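You operate a simulated robot arm through the tools that you are given. There is no shell and no other tool.

The job below is to be done with a simulated robot arm. You get a single attempt, and the scene is never put back.

## Task
Spray the worktop stain and wipe it off with the pink cloth.
Fine: two puffs; cloth and spray bottle go back. Set down upright: spray bottle. What is to be rubbed or washed off counts as gone when no trace of it is left.

It is judged by the outcome, as a careful person would: the job done as asked, and still so three seconds after it is handed in. It fails if anything else is knocked over, pushed out of place, dropped, spilled or broken. Flat cloth is picked up by pressing the open fingertips on it (5 to 10 N) and closing them slowly along it; thin cloth reads only 2 to 8 mm in the jaws.

## Robot
A 6-joint arm with a two-finger parallel gripper, fixed in place. Base frame: the origin is on the floor under the middle of its stand, x ahead of it, y to its left, z up; the work surface is at about z = 880. Readings come in mm, degrees, newtons and seconds.
With the tool pointing down near the work surface it reaches from about 360 to 860 mm from the base axis. Its first joint turns from -115.0 to 115.0 degrees. Payload 3.43 kg.
Tool frame: the origin (TCP) lies between the finger pads and is the grasp point; the fingertips stand 34 mm ahead of it; z points along the fingers, y is the line along which they close. Largest opening 128 mm; finger width 24, thickness 12; the body of the gripper, 48 by 130 mm, starts 96 mm behind the TCP.
Orientation is that of the tool frame in the base frame, as a unit quaternion [x, y, z, w]. With the fingers straight down and closing along the base's y, the tool's x points along the base's -x, its y along +y and its z along -z.

## Interface
- The arm moves only by the tool servo_tool. Its argument "targets" is a list of rows, each a list of 7 numbers: the shift along the tool's x, y, z in mm, then the turn, a rotation vector about the tool's x, y, z in degrees, then the opening in per cent of the stroke, from 0 (shut) to 100 (fully open). In form: [[x, y, z, rx, ry, rz, gripper], ...]. A call has 1 to 20 rows; each row is the pose to reach, as a shift and turn from the pose commanded when the call began, along the tool's axes at that moment. A row lasts 0.2 s, in which the tool goes at most 50 mm and 8.6 degrees; a call with a longer step from one row to the next is refused whole, and so is a gripper value outside its range. Where a pose cannot be reached the arm comes as near as it can. A force on the tool above 40 N (or 10 N above the force at the start of the call, whichever is more), or a blocked arm, ends the call early, and 0.2 s more pass. The fingers move at their own pace (about 108 mm/s each) and stop on an object; they squeeze with about 25 N. The grip force told is the motor's: it shows also when the fingers shut on nothing. Time passes only in rows, and 0.2 s behind the last, so rows that repeat a pose let the fingers close. The reply holds the time, the measured pose of the TCP, the force on the tool along the base axes, the opening and the grip force, in the units named above and with some noise, with the torque about the TCP (base axes, N m) and any sound that the robot's microphone picked up, and new pictures: "pictures" is both (left out), scene, wrist or none.
- Cameras (640 x 400 px; columns grow to the right, rows downward): "scene" is fixed at [411.1, -658.5, 1624.2]; the picture's right is [0.94, -0.35, 0.00], its down [-0.21, -0.58, -0.79] and it looks along [0.27, 0.74, -0.62] (base axes); focal length 287 px, centre (320, 200). "wrist" rides on the gripper at [76, -11, -160] in the tool frame; the picture's right is [0.15, 0.99, 0.00], its down [-0.88, 0.13, -0.46] and it looks along [-0.45, 0.07, 0.89] (tool axes); focal length 234 px, centre (320, 200).
- slide_trunk(by): moves the trunk up (or, below 0, down) by that many mm; the arm rides with it, the base frame stays. It gives what a move gives, with no picture.
- point_at(camera, pixels): for up to 12 pixels [column, row] of the newest picture of that camera ("zoom" is the newest enlarged one), the place [x, y, z] in the base frame of the surface seen there, good to about 2 mm, but the place of the scene camera against the robot may be out by one fixed shift of up to 18 mm in any direction. The clock stands still meanwhile.
- inspect(camera, box): a new picture of the part [left, top, right, bottom] of that camera's present view, enlarged. The clock stands still meanwhile.
- sign_off(): hands the job in; it is judged then, once.

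Unless the task says otherwise, let go and move clear before handing in.

The tools are called after "Request:" as a command line: name --pt "numbers of a row" for each row, then --argument value for the rest, lists and objects as JSON in quotes. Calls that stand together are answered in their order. servo_tool: Moves the arm, as the interface text tells. Its arguments: {"type":"object","properties":{"targets":{"type":"array","items":{"type":"array","items":{"type":"number"}}},"pictures":{"type":"string","enum":["both","scene","wrist","none"]}},"required":["targets"]} The other tools are called the same way: slide_trunk (by) moves the trunk up or down; point_at (camera, pixels) gives the place of the surface under pixels of a picture; inspect (camera, box) takes an enlarged picture of a part of a camera's view; sign_off () hands the job in.

At the start:

```text
t: 0.0
tool_pos: [604.0, 159.3, 1342.5]
orientation: [-0.002, 1.0, 0.001, 0.001]
contact_force: [-0.5, -0.8, -0.1]
ft_torque: [0.01, -0.01, -0.01]
gripper_width: 128.3
finger_force: 0.1
trunk travel left (down, up): [-700.0, 90.0]
```

scene: 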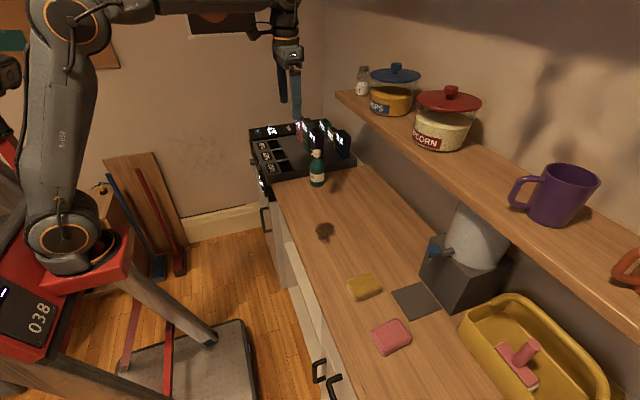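
wrist: 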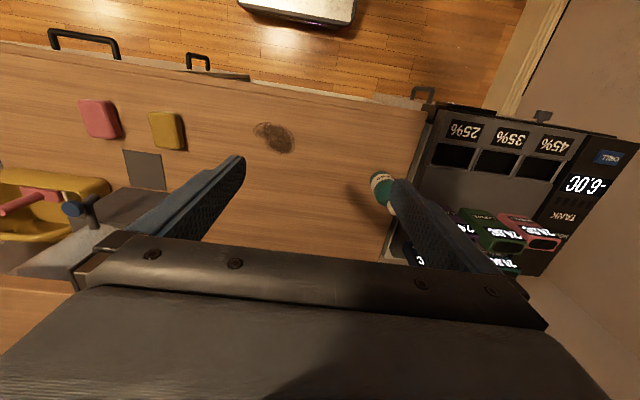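

The scene shows a stain near scene pixel (325,231), a spray bottle at (317,170), and a pink cloth at (391,336) beside a yellow one at (365,287). I'll zoom in on these and measure where they are.

Request:
inspect --camera "scene" --box '[240, 100, 400, 200]'

Request:
inspect --camera "scene" --box '[290, 210, 490, 370]'

Request:
point_at --camera "scene" --pixels '[[325, 231], [317, 153], [317, 185], [391, 336], [365, 287], [415, 300], [318, 170], [374, 333], [408, 331], [396, 353], [386, 320]]'

Request:
point_at --camera "wrist" --pixels '[[274, 136], [384, 185], [385, 208], [98, 119], [168, 130], [145, 168], [254, 125], [295, 140], [275, 152], [80, 103], [119, 134], [300, 200]]'

```text
4.00 times, centred on (320, 150) of scene
```

zoom: 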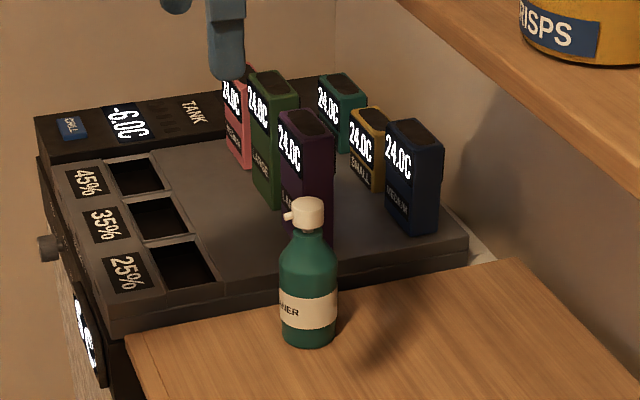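

```text
2.50 times, centred on (390, 290) of scene
```

zoom: 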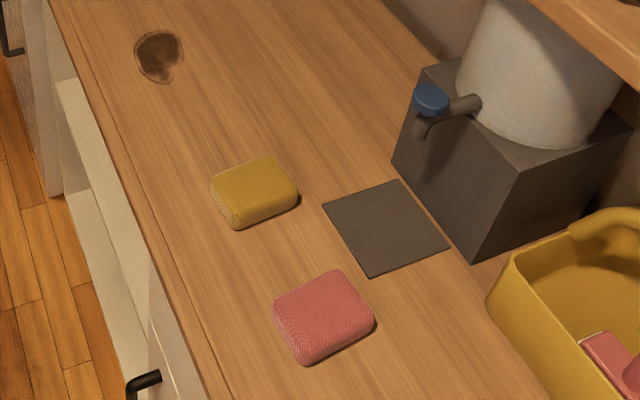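

```text
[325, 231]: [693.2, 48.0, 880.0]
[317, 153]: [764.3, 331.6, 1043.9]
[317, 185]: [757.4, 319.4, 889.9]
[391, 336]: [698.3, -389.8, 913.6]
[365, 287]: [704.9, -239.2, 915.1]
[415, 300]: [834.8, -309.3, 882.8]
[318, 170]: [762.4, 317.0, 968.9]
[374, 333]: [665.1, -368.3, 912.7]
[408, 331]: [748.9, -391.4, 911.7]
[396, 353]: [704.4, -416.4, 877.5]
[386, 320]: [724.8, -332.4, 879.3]
```

```text
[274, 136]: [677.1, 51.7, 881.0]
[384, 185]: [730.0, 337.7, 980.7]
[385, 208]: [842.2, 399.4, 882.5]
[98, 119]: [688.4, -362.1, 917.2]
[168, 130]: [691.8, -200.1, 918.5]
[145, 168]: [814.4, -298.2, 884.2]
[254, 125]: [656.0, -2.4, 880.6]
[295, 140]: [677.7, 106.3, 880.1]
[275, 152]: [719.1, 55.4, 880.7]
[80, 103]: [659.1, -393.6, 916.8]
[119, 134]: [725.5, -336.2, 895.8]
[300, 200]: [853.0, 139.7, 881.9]
```

The pink object at scene (391,336) is a thick pad about 35 mm high, and there is another pink item in the tub at (520,362). I'll zoom in on both, and on the stain and bottle from the wrist camera.

Request:
inspect --camera "scene" --box '[440, 270, 640, 400]'

Request:
inspect --camera "wrist" --box '[0, 80, 220, 220]'

Request:
inspect --camera "wrist" --box '[230, 90, 430, 240]'

```text
3.08 times, centred on (540, 335) of scene
```

zoom: 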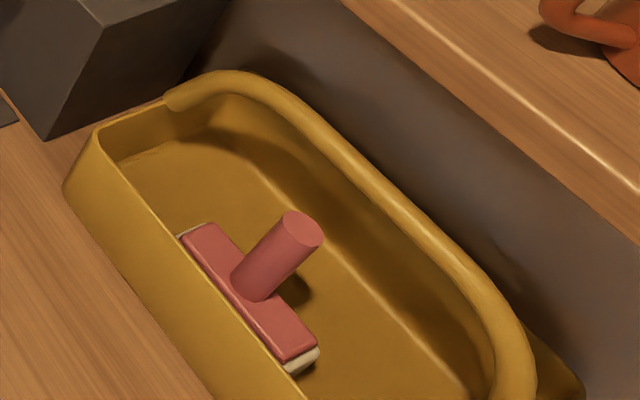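

```text
2.86 times, centred on (110, 150) of wrist
```

zoom: 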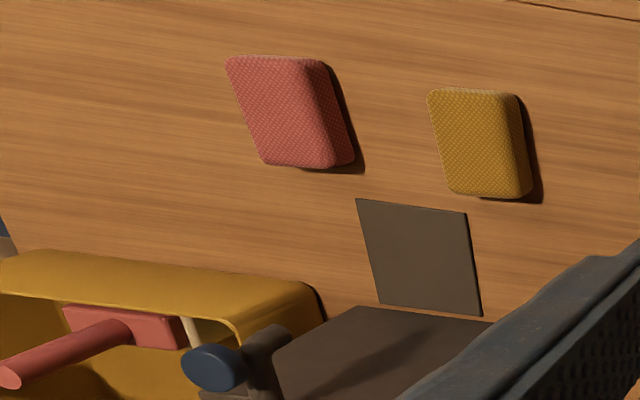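

```text
2.67 times, centred on (330, 165) of wrist
```

zoom: 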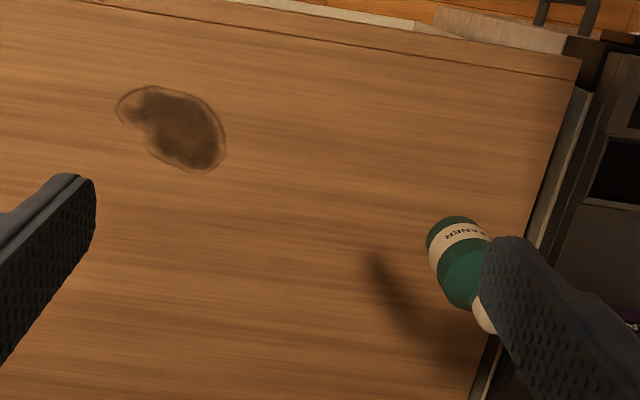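

The worktop's pink folded pad is the cloth, and the tub holds a pink brush, which I'll leave alone. I need to see the bottle's head, so I'll measure the shelf and the items near the bottle, then move the wrist camera closer to it.

Request:
point_at --camera "scene" --pixels '[[340, 95], [420, 152], [520, 225], [600, 290], [395, 70], [450, 92], [560, 170], [283, 190], [340, 330], [372, 165], [340, 140], [270, 175]]'

Request:
servo_tool --pt "0 30 30 0 0 0 100" --pt "0 60 60 0 0 0 100" --pt "0 90 90 0 0 0 100" --pt "0 120 120 0 0 0 100" --pt "0 150 140 0 0 0 100" --pt "0 160 150 0 0 0 100"

```text
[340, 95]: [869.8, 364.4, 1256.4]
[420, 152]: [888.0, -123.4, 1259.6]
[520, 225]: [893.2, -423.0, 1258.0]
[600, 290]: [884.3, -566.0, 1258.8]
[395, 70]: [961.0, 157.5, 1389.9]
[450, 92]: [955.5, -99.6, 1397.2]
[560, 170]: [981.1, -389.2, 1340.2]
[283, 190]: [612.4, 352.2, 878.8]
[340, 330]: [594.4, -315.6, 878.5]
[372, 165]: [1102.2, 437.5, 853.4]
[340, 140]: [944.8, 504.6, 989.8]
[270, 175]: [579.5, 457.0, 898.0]
```

```text
t: 1.4
tool_pos: [604.2, 319.5, 1191.4]
orientation: [-0.001, 1.0, 0.001, 0.002]
contact_force: [0.1, 0.6, -0.1]
ft_torque: [0.08, -0.02, 0.01]
gripper_width: 127.9
finger_force: 0.0
trunk travel left (down, up): [-700.0, 90.0]
```

scene: 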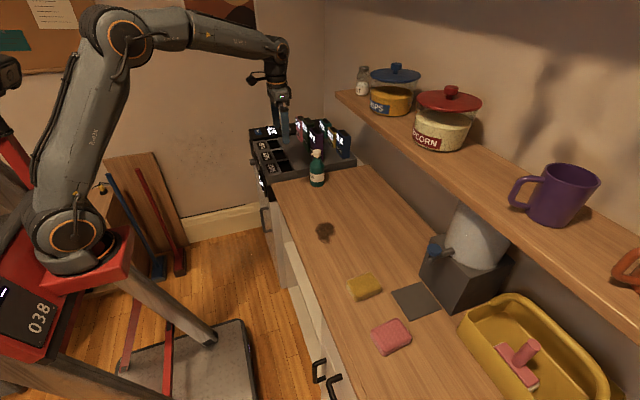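
wrist: 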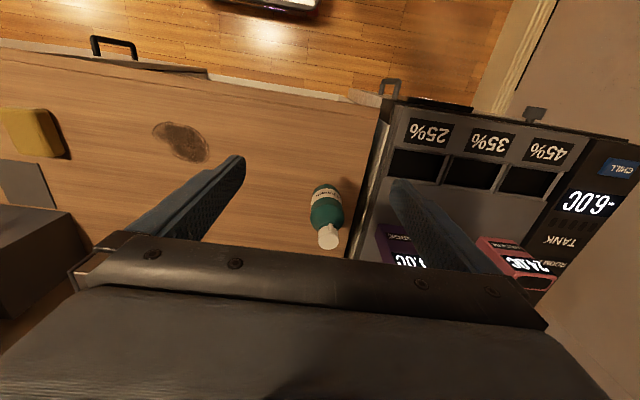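

The bottle is now clear between the fingers at wrist (327,210). I'll zoom in on it.

Request:
inspect --camera "wrist" --box '[280, 170, 380, 260]'

Request:
point_at --camera "wrist" --pixels '[[327, 236], [325, 205], [322, 188], [331, 243], [313, 207], [341, 207], [180, 142], [330, 228], [154, 128], [208, 155], [188, 124], [172, 158]]'

```text
4.44 times, centred on (330, 215) of wrist
```

zoom: 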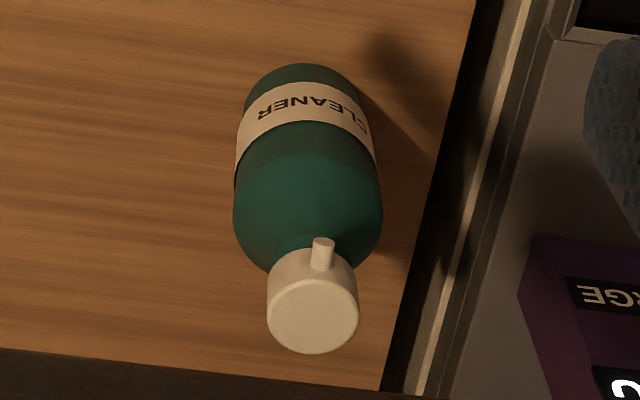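

```text
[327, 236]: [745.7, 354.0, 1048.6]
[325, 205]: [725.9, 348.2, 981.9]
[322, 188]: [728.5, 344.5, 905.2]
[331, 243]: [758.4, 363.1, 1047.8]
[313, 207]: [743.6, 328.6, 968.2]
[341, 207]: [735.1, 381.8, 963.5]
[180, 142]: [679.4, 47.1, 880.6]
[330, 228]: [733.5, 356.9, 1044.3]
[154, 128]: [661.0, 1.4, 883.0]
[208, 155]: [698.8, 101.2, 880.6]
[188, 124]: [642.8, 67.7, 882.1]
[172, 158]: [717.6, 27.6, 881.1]
```

The zoom shows the cap at about (750,354,1048), with a small nozzle pointing toward −x. I'll move closer to see the head and nozzle in detail.

Request:
servo_tool --pt "-20 5 20 0 0 0 100" --pt "-40 10 40 0 0 0 100" --pt "-60 18 60 0 0 0 100" --pt "-66 20 70 0 0 0 100"

Request:
inspect --camera "wrist" --box '[270, 160, 390, 260]'

Request:
inspect --camera "scene" --box '[295, 140, 340, 190]'

```text
t: 2.4
tool_pos: [671.0, 341.4, 1121.8]
orientation: [-0.001, 1.0, 0.001, 0.002]
contact_force: [-1.0, 0.1, -0.4]
ft_torque: [0.03, -0.01, 0.01]
gripper_width: 127.9
finger_force: 0.1
trunk travel left (down, up): [-700.0, 90.0]
```

scene: 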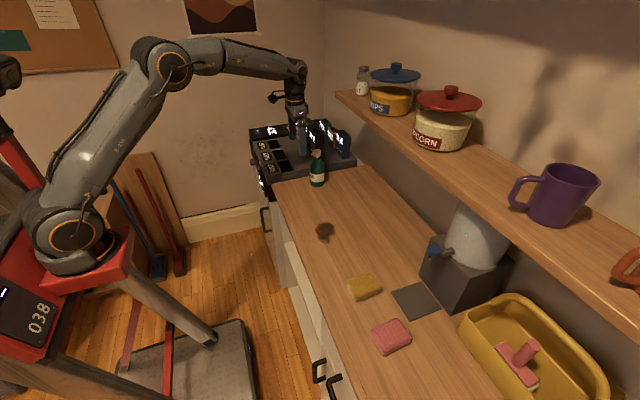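
wrist: 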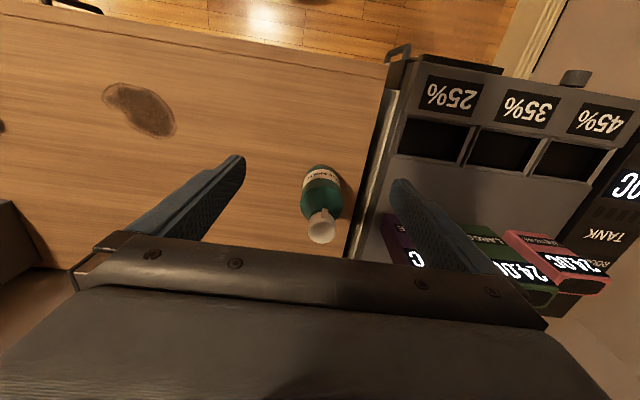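

```text
4.00 times, centred on (330, 210) of wrist
```

zoom: 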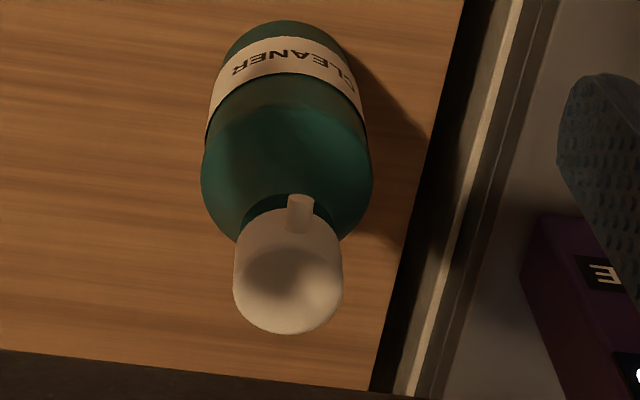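

```text
8.00 times, centred on (318, 165) of scene
```

zoom: 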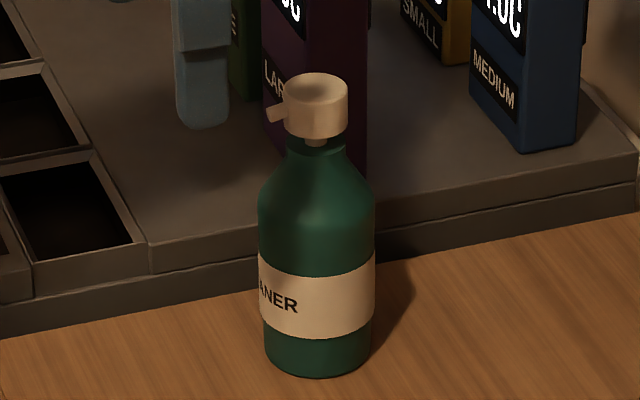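

The head is a press-down pump on a thin stem, with the nozzle facing −x and slightly downward. I'll measure the nozzle and cap precisely from both cameras.

Request:
point_at --camera "wrist" --pixels '[[325, 209], [325, 212], [325, 215.5], [322, 230], [322, 225], [310, 231], [335.5, 231], [322, 242], [302, 203], [342, 203], [322, 203], [139, 109]]'

Request:
point_at --camera "zoom" --pixels '[[272, 117], [283, 110], [318, 85], [318, 125], [316, 142], [318, 155], [318, 190], [318, 230], [318, 300], [318, 365], [262, 210], [373, 210]]'

```text
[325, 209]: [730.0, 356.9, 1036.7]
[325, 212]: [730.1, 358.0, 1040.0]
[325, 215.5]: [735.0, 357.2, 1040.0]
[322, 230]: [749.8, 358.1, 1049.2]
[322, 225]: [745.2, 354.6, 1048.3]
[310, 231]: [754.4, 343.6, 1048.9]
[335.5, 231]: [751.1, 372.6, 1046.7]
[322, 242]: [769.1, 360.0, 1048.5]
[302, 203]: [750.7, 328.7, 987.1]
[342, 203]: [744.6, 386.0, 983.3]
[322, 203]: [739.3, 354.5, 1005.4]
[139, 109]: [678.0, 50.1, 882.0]
```

```text
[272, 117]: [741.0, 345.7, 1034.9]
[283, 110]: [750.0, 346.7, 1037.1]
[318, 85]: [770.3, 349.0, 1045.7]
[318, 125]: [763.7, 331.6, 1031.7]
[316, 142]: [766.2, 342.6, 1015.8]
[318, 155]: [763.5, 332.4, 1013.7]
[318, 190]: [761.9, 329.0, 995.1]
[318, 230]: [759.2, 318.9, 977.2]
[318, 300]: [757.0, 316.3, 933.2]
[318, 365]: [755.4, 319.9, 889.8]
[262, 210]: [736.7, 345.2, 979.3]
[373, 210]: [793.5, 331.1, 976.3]
```

The cap spans z of about 1022–1048 at (753,357), and the nozzle tip is at (730,357,1037). I'll zoom tightly on the nozzle from both cameras to work out its downward angle.

Request:
inspect --camera "scene" --box '[310, 147, 326, 157]'

Request:
inspect --camera "wrist" --box '[298, 202, 346, 246]'

```text
16.00 times, centred on (318, 152) of scene
```

zoom: 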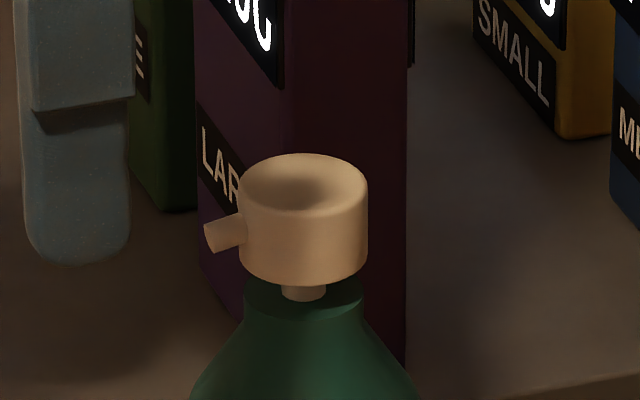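

```text
9.09 times, centred on (322, 224) of wrist
```

zoom: 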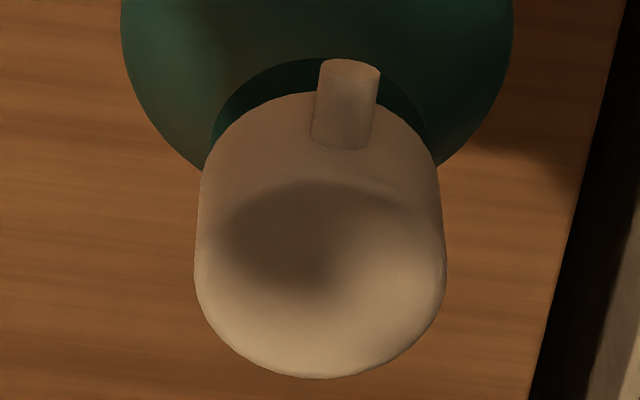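

From the slope of its edges, the nozzle points along −x within about 2° and roughly 7° downward, so this is a pump to be pressed from above. Next I'll measure the machine and cartridges beside the bottle to choose a safe grip direction.

Request:
point_at --camera "wrist" --pixels '[[362, 210], [375, 180], [385, 200], [400, 215], [395, 240], [392, 225], [410, 100], [450, 190], [470, 235], [420, 250]]'

Request:
inspect --camera "wrist" --box '[80, 70, 200, 150]'

Request:
inspect --camera "scene" --box '[300, 215, 350, 247]'

```text
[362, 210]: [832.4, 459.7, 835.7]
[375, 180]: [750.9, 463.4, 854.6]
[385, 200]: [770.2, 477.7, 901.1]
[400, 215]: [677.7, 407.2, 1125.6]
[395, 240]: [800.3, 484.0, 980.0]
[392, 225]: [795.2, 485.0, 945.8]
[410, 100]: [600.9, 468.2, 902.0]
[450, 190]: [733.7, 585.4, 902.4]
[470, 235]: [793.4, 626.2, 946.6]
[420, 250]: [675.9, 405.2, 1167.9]
```

```text
5.00 times, centred on (140, 110) of wrist
```

zoom: 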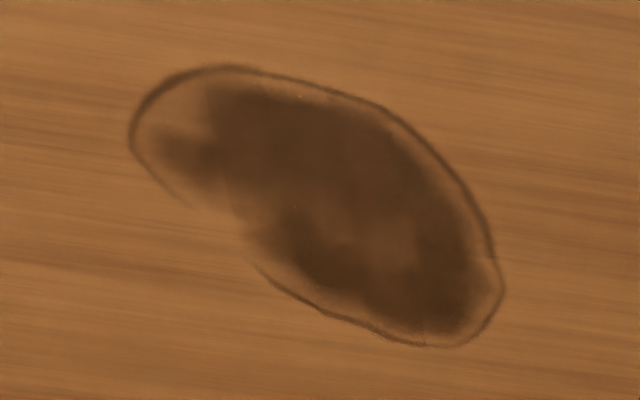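

```text
12.50 times, centred on (325, 231) of scene
```

zoom: 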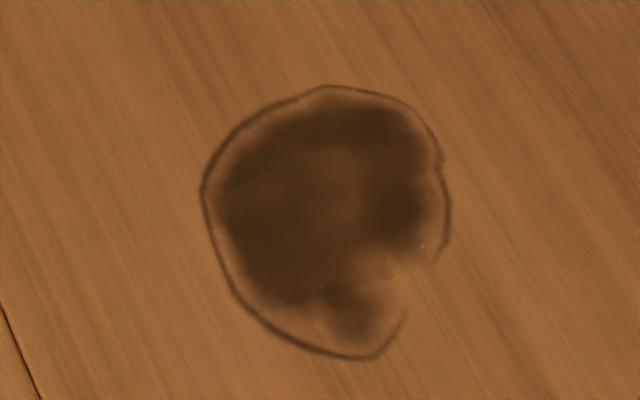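

The machine starts at y≥460, so fingers closing along y have room around the bottle. I'll measure the stain outline before choosing the spraying spot.

Request:
point_at --camera "wrist" --pixels '[[102, 98], [177, 128], [122, 83], [164, 139.4], [140, 110], [115, 112], [160, 92]]'

Request:
servo_tool --pt "-20 4 0 0 0 0 100" --pt "-45 9 0 0 0 0 100" --pt "-70 13 0 0 0 0 100" --pt "-82 16 0 0 0 0 100" --pt "-82 16 0 0 0 0 100"

```text
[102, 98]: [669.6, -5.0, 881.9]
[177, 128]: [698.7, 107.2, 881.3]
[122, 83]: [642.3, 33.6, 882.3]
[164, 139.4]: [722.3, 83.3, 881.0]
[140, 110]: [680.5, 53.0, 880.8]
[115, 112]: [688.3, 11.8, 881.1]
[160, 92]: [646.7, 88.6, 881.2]
```

```text
t: 3.6
tool_pos: [751.7, 356.2, 1123.0]
orientation: [-0.001, 1.0, 0.001, 0.001]
contact_force: [-0.6, 0.4, 0.7]
ft_torque: [-0.01, -0.01, 0.02]
gripper_width: 127.9
finger_force: 0.0
trunk travel left (down, up): [-700.0, 90.0]
```

scene: 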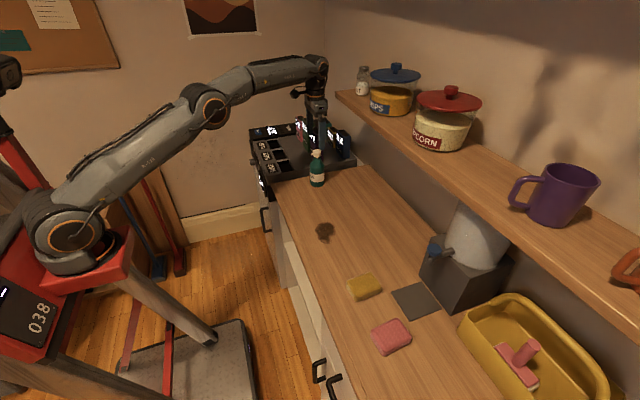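
wrist: 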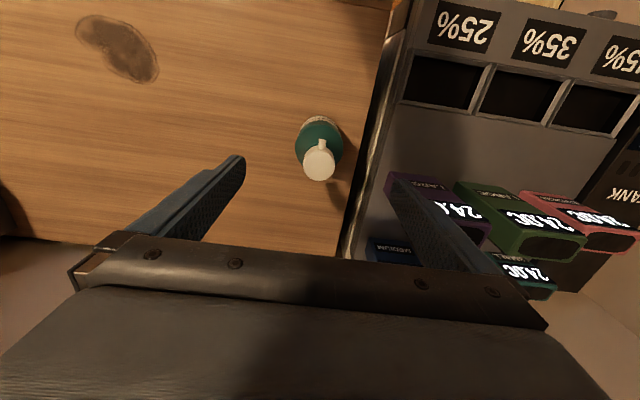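

I'm now above the bottle at (752,356). I'll check its centre before going down around it.

Request:
inspect --camera "wrist" --box '[280, 100, 360, 190]'

Request:
point_at --camera "wrist" --pixels '[[304, 163], [332, 163], [318, 150], [318, 178], [318, 163], [298, 140], [342, 140], [321, 141], [321, 145], [320, 118]]'

```text
4.44 times, centred on (320, 145) of wrist
```

zoom: 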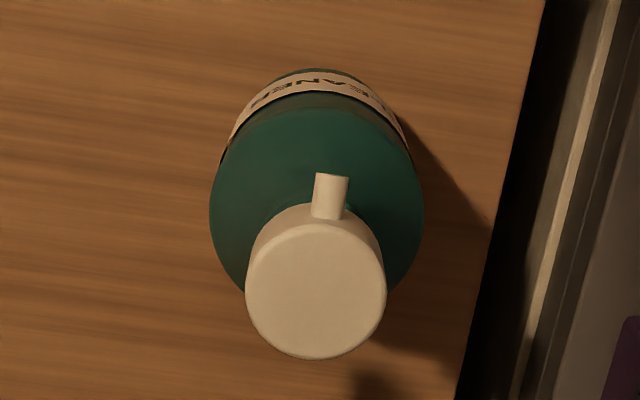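

```text
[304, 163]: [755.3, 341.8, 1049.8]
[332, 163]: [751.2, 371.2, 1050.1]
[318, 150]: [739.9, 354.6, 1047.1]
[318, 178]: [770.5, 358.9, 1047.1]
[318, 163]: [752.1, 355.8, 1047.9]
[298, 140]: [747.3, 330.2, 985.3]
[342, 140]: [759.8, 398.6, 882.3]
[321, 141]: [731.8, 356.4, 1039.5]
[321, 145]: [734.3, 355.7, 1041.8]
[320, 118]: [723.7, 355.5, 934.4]
```

The cap is centred at about (754,356.5), right under the tool. I'll descend around the body with open fingers to TCP z of about 968, leaving the palm clear of the cap.

Request:
servo_tool --pt "-2 0 25 0 0 0 100" --pt "-2 0 60 0 0 0 100" --pt "-2 0 95 0 0 0 100" --pt "-2 0 125 0 0 0 100" --pt "-2 0 145 0 0 0 100" --pt "-2 0 154 0 0 0 100" --pt "-2 0 154 0 0 0 100"

```text
t: 5.2
tool_pos: [754.3, 356.0, 968.0]
orientation: [-0.001, 1.0, 0.001, 0.001]
contact_force: [0.3, 0.4, -0.1]
ft_torque: [0.0, 0.0, 0.0]
gripper_width: 127.8
finger_force: 0.1
trunk travel left (down, up): [-700.0, 90.0]
```

scene: 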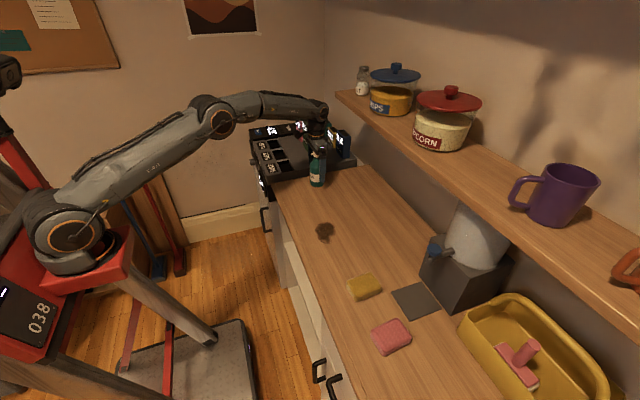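
wrist: 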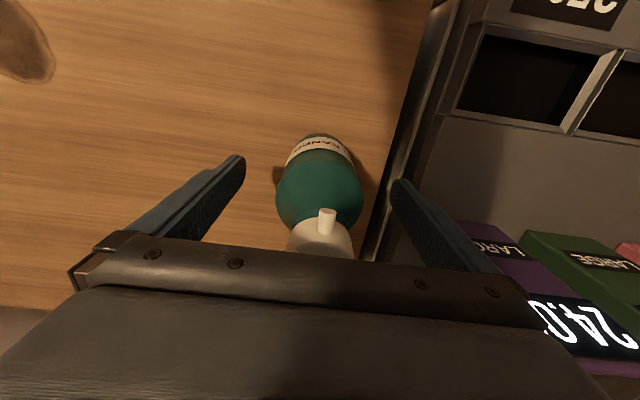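

The bottle sits centred between the fingers with no contact on the palm. I'll close in small steps.

Request:
servo_tool --pt "0 0 0 0 0 0 80" --pt "0 0 0 0 0 0 65" --pt "0 0 0 0 0 0 55" --pt "0 0 0 0 0 0 48" --pt "0 0 0 0 0 0 44" --pt "0 0 0 0 0 0 40" --pt "0 0 0 0 0 0 30" --pt "0 0 0 0 0 0 30" --pictures "wrist"

```text
t: 7.0
tool_pos: [754.7, 357.6, 968.1]
orientation: [-0.001, 1.0, 0.002, 0.001]
contact_force: [0.6, 0.8, 0.8]
ft_torque: [0.03, 0.01, -0.01]
gripper_width: 63.6
finger_force: 25.1
trunk travel left (down, up): [-700.0, 90.0]
```

wrist: 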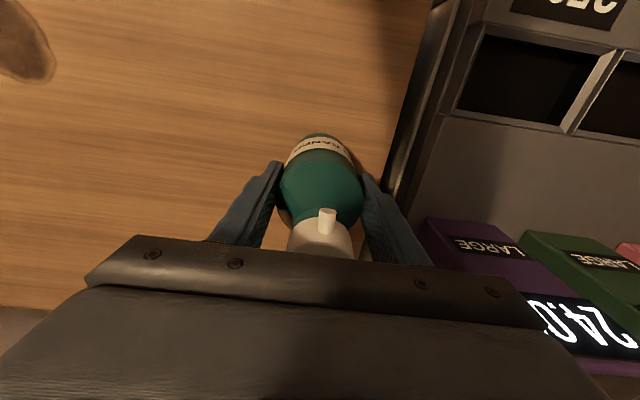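

The grip is solid at 63.6 mm and 25 N, with no sound from the squeeze. I'll lift 25 mm, turn the bottle about 76° so the nozzle faces the stain, and carry it to about (744,317).

Request:
servo_tool --pt "0 0 -8 0 0 0 30" --pt "0 0 -18 0 0 0 30" --pt "0 0 -25 0 0 0 30" --pt "1 -4 -25 0 0 -8 30" --pt "2 -8 -25 0 0 -16 30" --pt "3 -12 -25 0 0 -24 30" --pt "4 -16 -25 0 0 -32 30" --pt "5 -20 -25 0 0 -40 30" --pt "6 -24 -25 0 0 -48 30" --pt "7 -28 -25 0 0 -56 30" --pt "8 -33 -25 0 0 -64 30" --pt "9 -37 -25 0 0 -71 30" --pt "10 -40 -25 0 0 -76 30" --pt "10 -40 -25 0 0 -76 30"

```text
t: 10.0
tool_pos: [746.0, 315.5, 994.1]
orientation: [-0.617, 0.787, 0.0, 0.001]
contact_force: [0.3, -0.6, -2.9]
ft_torque: [0.0, -0.04, 0.0]
gripper_width: 63.3
finger_force: 25.3
trunk travel left (down, up): [-700.0, 90.0]
```

scene: 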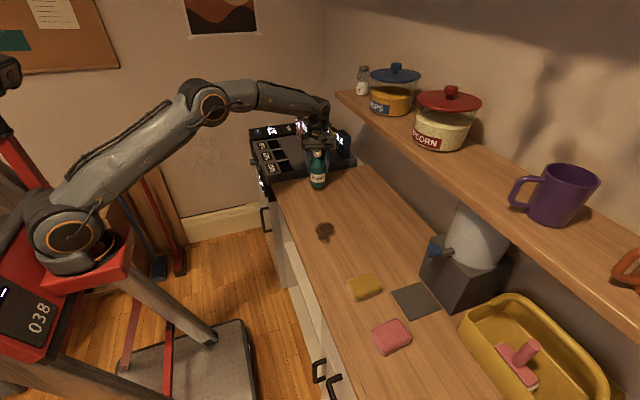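
wrist: 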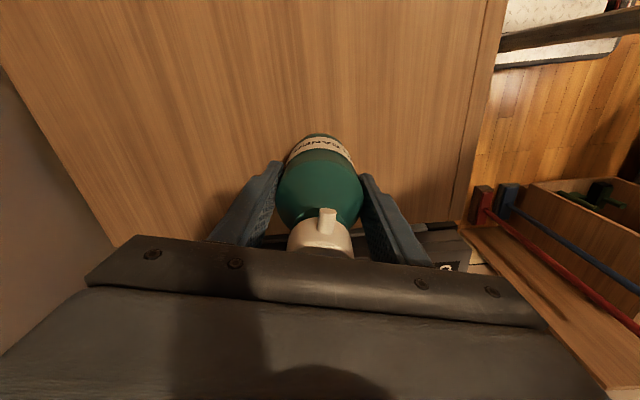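

The nozzle now faces (−0.24,−0.97), toward the stain from (746,315.5). I'll lower the bottle gently onto the worktop.

Request:
servo_tool --pt "0 0 10 0 0 0 30" --pt "0 0 18 0 0 0 30" --pt "0 0 22 0 0 0 30" --pt "0 0 24 0 0 0 30" --pt "0 0 25 0 0 0 30" --pt "0 0 25 0 0 0 30" --pictures "scene"

```text
t: 11.4
tool_pos: [745.8, 315.2, 969.0]
orientation: [-0.616, 0.788, 0.0, 0.001]
contact_force: [0.1, 0.1, -3.3]
ft_torque: [-0.05, 0.02, 0.02]
gripper_width: 63.6
finger_force: 25.0
trunk travel left (down, up): [-700.0, 90.0]
```

scene: 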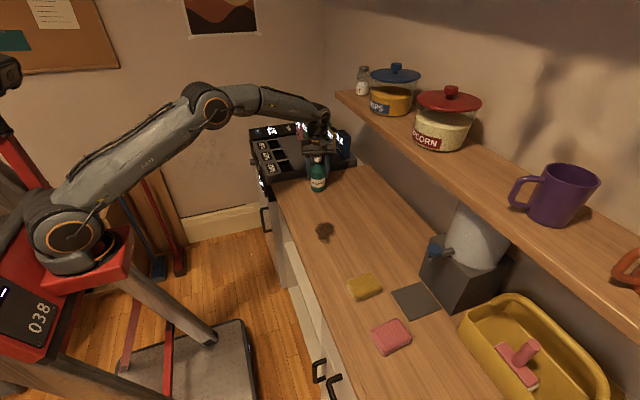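

The weight is still carried (−3.3 N), so the base is about 1 mm off the top. I'll ease down in 0.5 mm steps until it rests.

Request:
servo_tool --pt "0 0 0.5 0 0 0 30" --pt "0 0 1 0 0 0 30" --pt "0 0 1.3 0 0 0 30" --pt "0 0 1.3 0 0 0 30" --pictures "none"

```text
t: 12.4
tool_pos: [745.4, 316.0, 968.3]
orientation: [-0.616, 0.787, -0.001, 0.001]
contact_force: [-1.1, -1.9, 7.1]
ft_torque: [-0.06, 0.39, 0.06]
gripper_width: 63.4
finger_force: 25.0
trunk travel left (down, up): [-700.0, 90.0]
```

The bottle has landed: the force went from −3.3 to +7 N. I'll open the fingers gradually, evenly on both sides.

Request:
servo_tool --pt "0 0 -0.4 0 0 0 44" --pt "0 0 -0.6 0 0 0 48" --pt "0 0 -0.6 0 0 0 52" --pt "0 0 -0.6 0 0 0 58" --pt "0 0 -0.6 0 0 0 70" --pt "0 0 -0.6 0 0 0 85" --pt "0 0 -0.6 0 0 0 85" --pictures "both"

```text
t: 14.0
tool_pos: [744.5, 317.2, 968.4]
orientation: [-0.617, 0.787, 0.0, 0.001]
contact_force: [-0.6, 0.4, 0.1]
ft_torque: [0.0, 0.02, -0.01]
gripper_width: 108.8
finger_force: 0.1
trunk travel left (down, up): [-700.0, 90.0]
```

scene: 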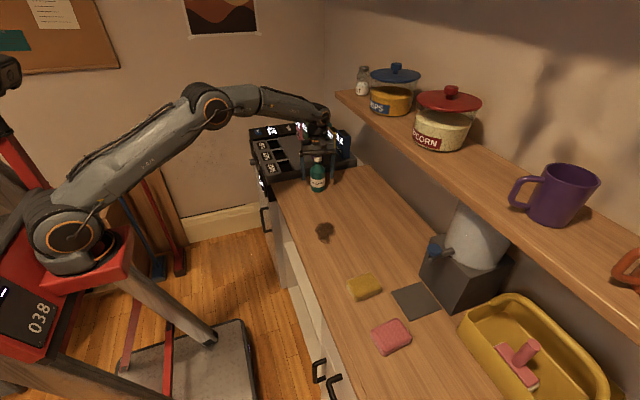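
wrist: 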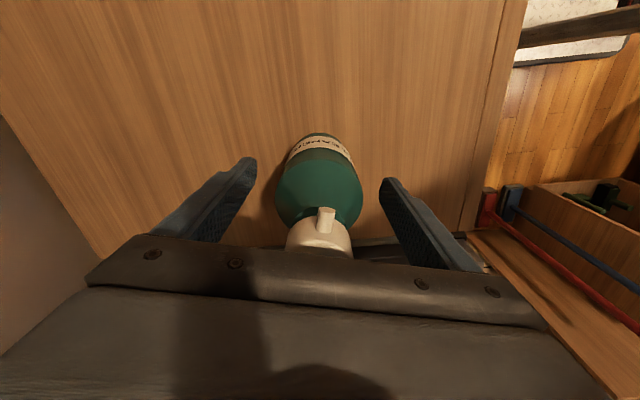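

The bottle stands free. I'll rise straight up above it and check the cap centre and nozzle heading.

Request:
servo_tool --pt "0 0 -20 0 0 0 85" --pt "0 0 -60 0 0 0 85" --pt "0 0 -100 0 0 0 85" --pt "0 0 -140 0 0 0 85" --pt "0 0 -155 0 0 0 85" --pt "0 0 -155 0 0 0 85"

Request:
inspect --camera "wrist" --box '[280, 100, 360, 190]'

Request:
inspect --camera "scene" --box '[290, 145, 350, 245]'

```text
t: 15.4
tool_pos: [745.1, 316.4, 1123.5]
orientation: [-0.616, 0.787, 0.0, 0.001]
contact_force: [-0.9, 0.2, -0.2]
ft_torque: [0.02, 0.01, -0.03]
gripper_width: 108.9
finger_force: 0.1
trunk travel left (down, up): [-700.0, 90.0]
```

scene: 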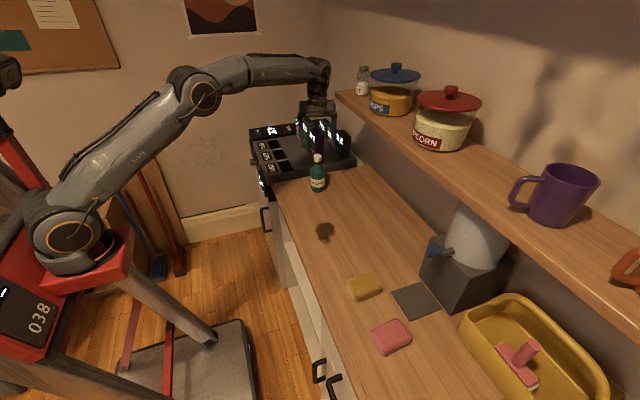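
wrist: 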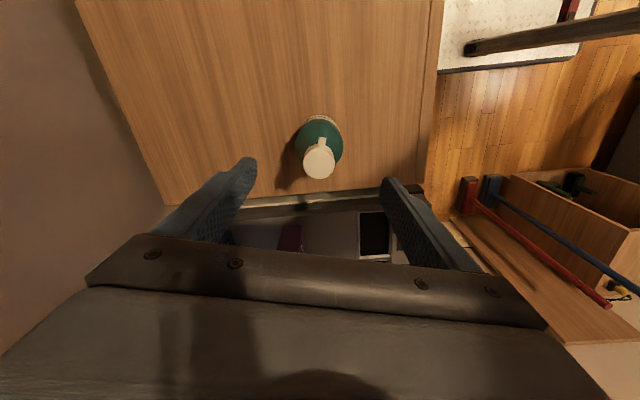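

```text
4.44 times, centred on (320, 145) of wrist
```

zoom: 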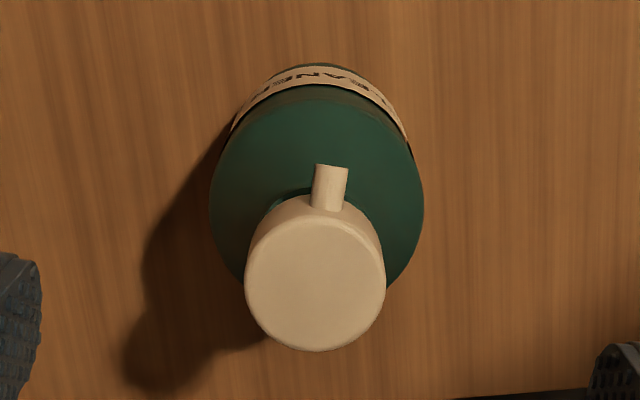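

```text
4.00 times, centred on (320, 195) of scene
```

zoom: 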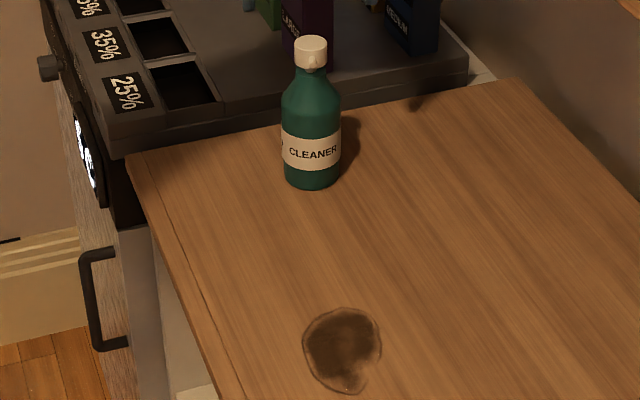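

The cap is under the tool within about 1 mm, and in the scene zoom the nozzle at (315,62) points at the stain. I'll shut the fingers and come down to just above the cap.

Request:
servo_tool --pt "-1 0 0 0 0 0 50" --pt "-1 0 0 0 0 0 0" --pt "-1 0 0 0 0 0 0" --pt "-1 0 0 0 0 0 0" --pt "-1 0 15 0 0 0 0" --pt "-1 0 30 0 0 0 0" --pt "-1 0 37 0 0 0 0" --pt "-1 0 37 0 0 0 0"

```text
t: 17.2
tool_pos: [744.5, 316.9, 1086.0]
orientation: [-0.617, 0.787, 0.0, 0.001]
contact_force: [-0.4, 0.5, -0.2]
ft_torque: [0.0, 0.0, -0.01]
gripper_width: 0.0
finger_force: 25.3
trunk travel left (down, up): [-700.0, 90.0]
```

scene: 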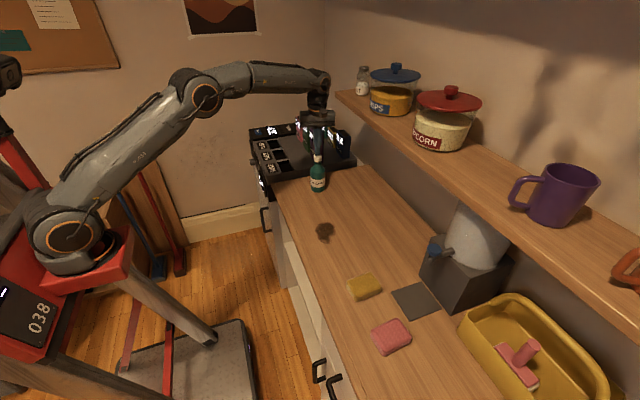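
wrist: 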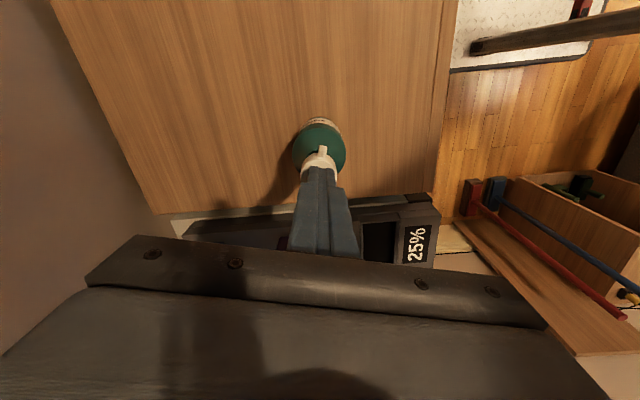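

The shut fingers are over the cap at wrist (319,165). I'll take a close look before pressing.

Request:
inspect --camera "wrist" --box '[280, 110, 360, 200]'

Request:
inspect --camera "scene" --box '[298, 120, 338, 195]'

```text
4.44 times, centred on (320, 155) of wrist
```

zoom: 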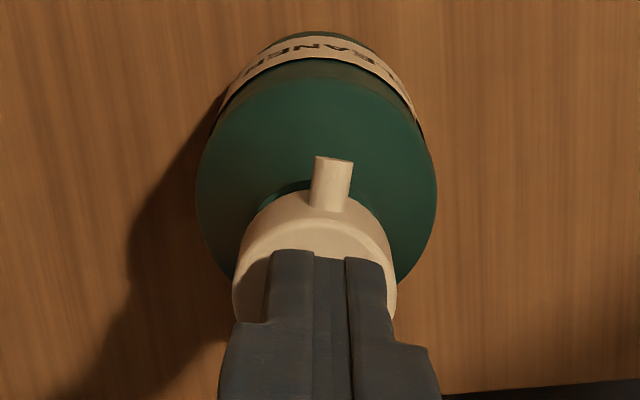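

```text
5.33 times, centred on (318, 158) of scene
```

zoom: 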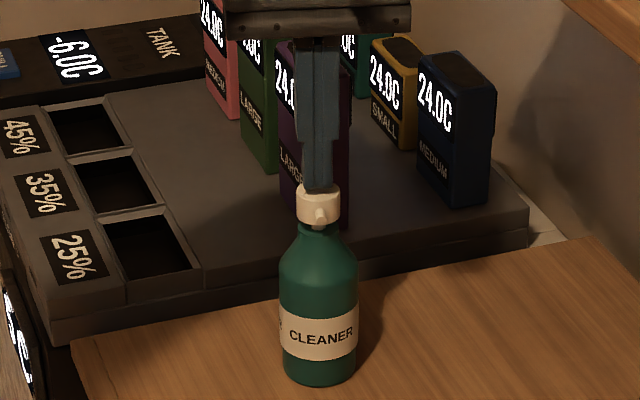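

The perspective check puts the fingertips within 0.5 mm of the cap axis. I'll press slowly while watching the force and sound.

Request:
servo_tool --pt "0 0 2 0 0 0 0" --pt "0 0 4 0 0 0 0" --pt "0 0 5 0 0 0 0" --pt "0 0 6 0 0 0 0" --pt "0 0 7 0 0 0 0" --pictures "none"

```text
t: 18.4
tool_pos: [743.9, 317.4, 1079.4]
orientation: [-0.617, 0.787, -0.001, 0.001]
contact_force: [-1.0, 0.2, 0.9]
ft_torque: [0.0, -0.01, -0.04]
gripper_width: 0.1
finger_force: 25.3
trunk travel left (down, up): [-700.0, 90.0]
```

There's barely any contact yet at tip height 1045 mm. I'll continue pressing in 1 mm steps.

Request:
servo_tool --pt "0 0 1 0 0 0 0" --pt "0 0 2 0 0 0 0" --pt "0 0 3 0 0 0 0" --pt "0 0 3 0 0 0 0" --pictures "wrist"

```text
t: 19.4
tool_pos: [744.4, 317.7, 1076.5]
orientation: [-0.616, 0.787, 0.0, 0.001]
contact_force: [0.8, 0.6, 2.3]
ft_torque: [0.04, -0.03, 0.0]
gripper_width: 0.1
finger_force: 24.8
trunk travel left (down, up): [-700.0, 90.0]
heard: click
```

wrist: 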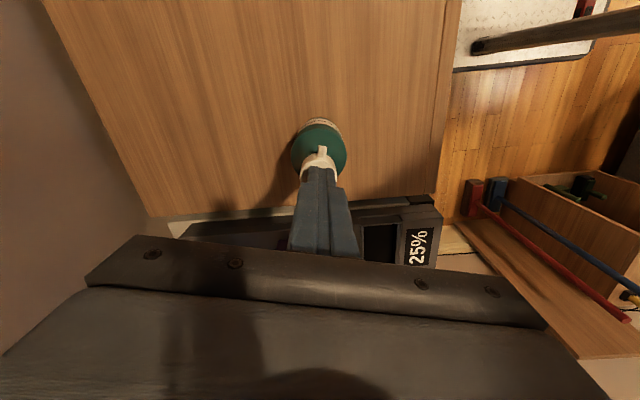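

I heard a "click" with the head partly down. I'll look at the stain for signs of wetting.

Request:
inspect --camera "scene" --box '[290, 210, 360, 254]'

Request:
inspect --camera "scene" --box '[298, 120, 338, 195]'

```text
9.09 times, centred on (325, 232) of scene
```

zoom: 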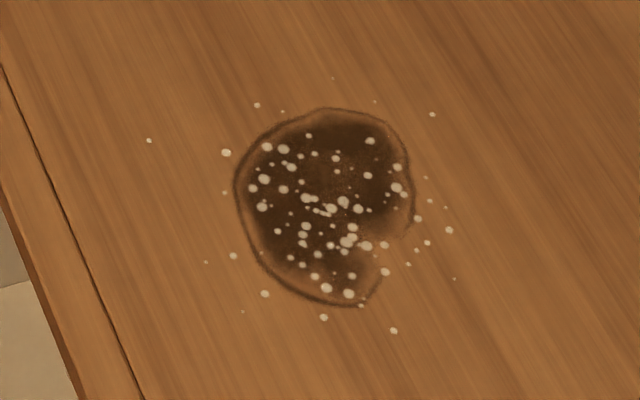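

```text
5.33 times, centred on (318, 158) of scene
```

zoom: 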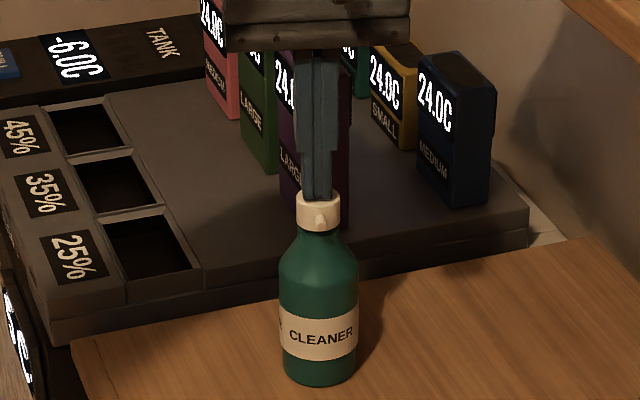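

The first puff landed right on the stain, with white droplets at zoom (325,215). I'll lift so the head springs back, then press once more.

Request:
servo_tool --pt "0 0 -4 0 0 0 0" --pt "0 0 -9 0 0 0 0" --pt "0 0 -12 0 0 0 0" --pt "0 0 -12 0 0 0 0" --pt "0 0 -12 0 0 0 0" --pictures "wrist"

Request:
inspect --camera "scene" --box '[298, 120, 338, 195]'

```text
t: 20.6
tool_pos: [743.9, 317.7, 1088.9]
orientation: [-0.616, 0.788, 0.0, 0.001]
contact_force: [0.6, 0.9, 0.0]
ft_torque: [-0.01, 0.02, 0.01]
gripper_width: 0.0
finger_force: 25.7
trunk travel left (down, up): [-700.0, 90.0]
```

wrist: 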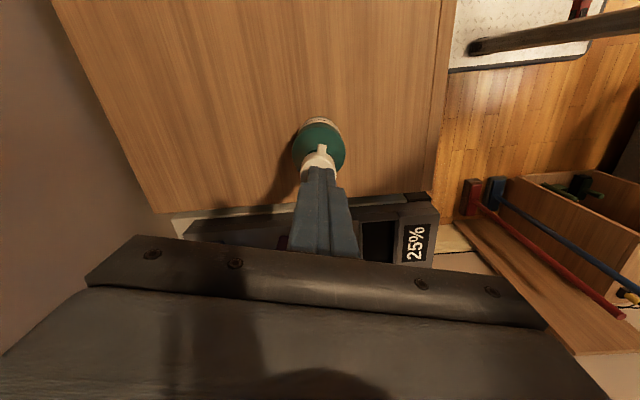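

```text
5.33 times, centred on (318, 158) of scene
```

zoom: 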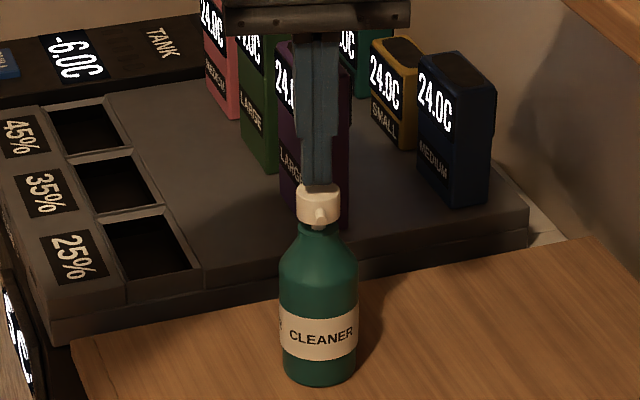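

The head has sprung back up and the bottle hasn't moved. I'll make the second press to the same depth as the first.

Request:
servo_tool --pt "0 0 4 0 0 0 0" --pt "0 0 8 0 0 0 0" --pt "0 0 9 0 0 0 0" --pt "0 0 10 0 0 0 0" --pt "0 0 11 0 0 0 0" --pt "0 0 12 0 0 0 0" --pt "0 0 12 0 0 0 0" --pictures "scene"

Request:
inspect --camera "scene" --box '[290, 210, 360, 254]'

```text
t: 22.2
tool_pos: [744.9, 317.2, 1076.1]
orientation: [-0.616, 0.788, -0.001, 0.001]
contact_force: [-0.3, -0.9, 1.8]
ft_torque: [-0.03, 0.0, -0.03]
gripper_width: 0.0
finger_force: 25.0
trunk travel left (down, up): [-700.0, 90.0]
heard: click
```

scene: 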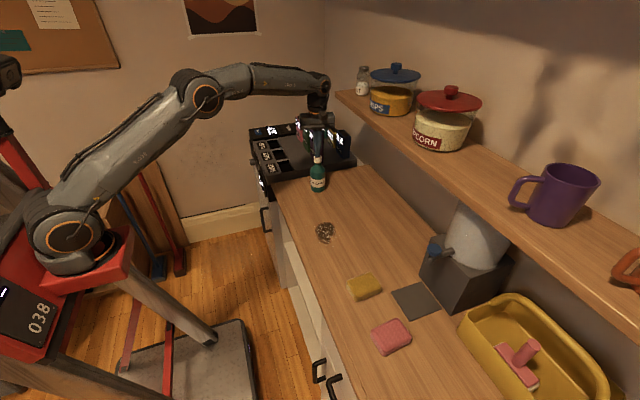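

```text
9.09 times, centred on (325, 232) of scene
```

zoom: 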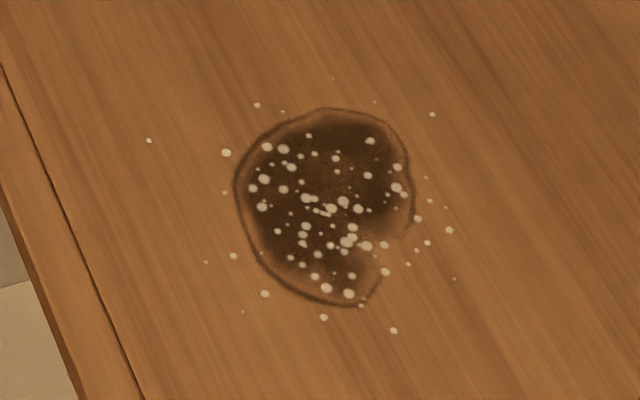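

I heard the second click, and the droplets cover the stain with a little spatter around it. I'll rise, open, and go back down around the bottle to return it to its place.

Request:
servo_tool --pt "0 0 -10 0 0 0 0" --pt "0.5 0 -35 0 0 0 0" --pt "1 0 -50 0 0 0 50" --pt "1 0 -50 0 0 0 90" --pt "1 0 -50 0 0 0 90" --pt "1 0 -50 0 0 0 90" --pt "1 0 -50 0 0 0 90"

Request:
inspect --camera "wrist" --box '[280, 100, 360, 190]'

```text
t: 23.8
tool_pos: [743.9, 316.6, 1124.7]
orientation: [-0.616, 0.788, 0.0, 0.001]
contact_force: [1.4, -0.3, -0.2]
ft_torque: [0.03, -0.01, -0.01]
gripper_width: 115.0
finger_force: 0.1
trunk travel left (down, up): [-700.0, 90.0]
```

scene: 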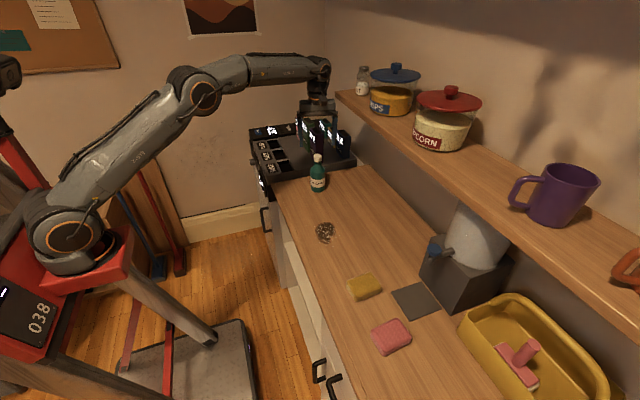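
wrist: 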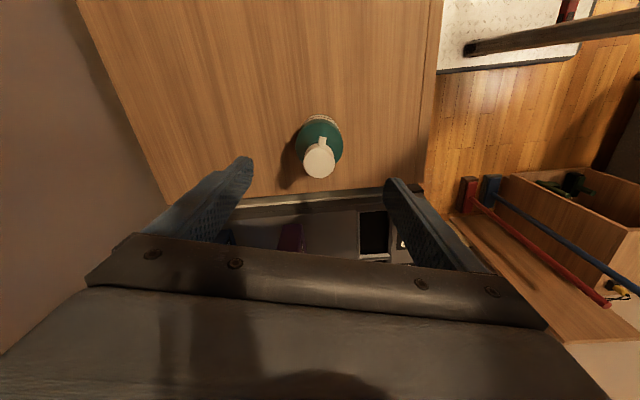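

```text
4.44 times, centred on (320, 145) of wrist
```

zoom: 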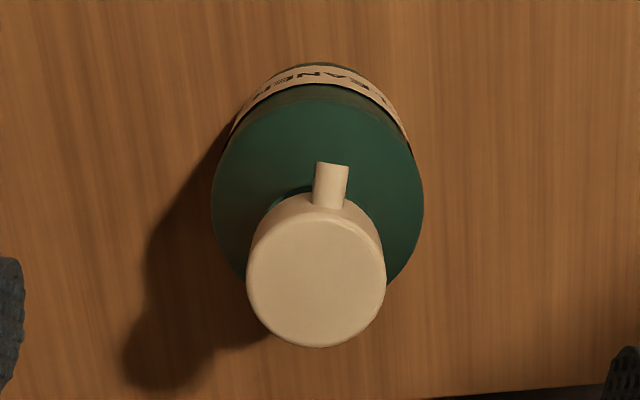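

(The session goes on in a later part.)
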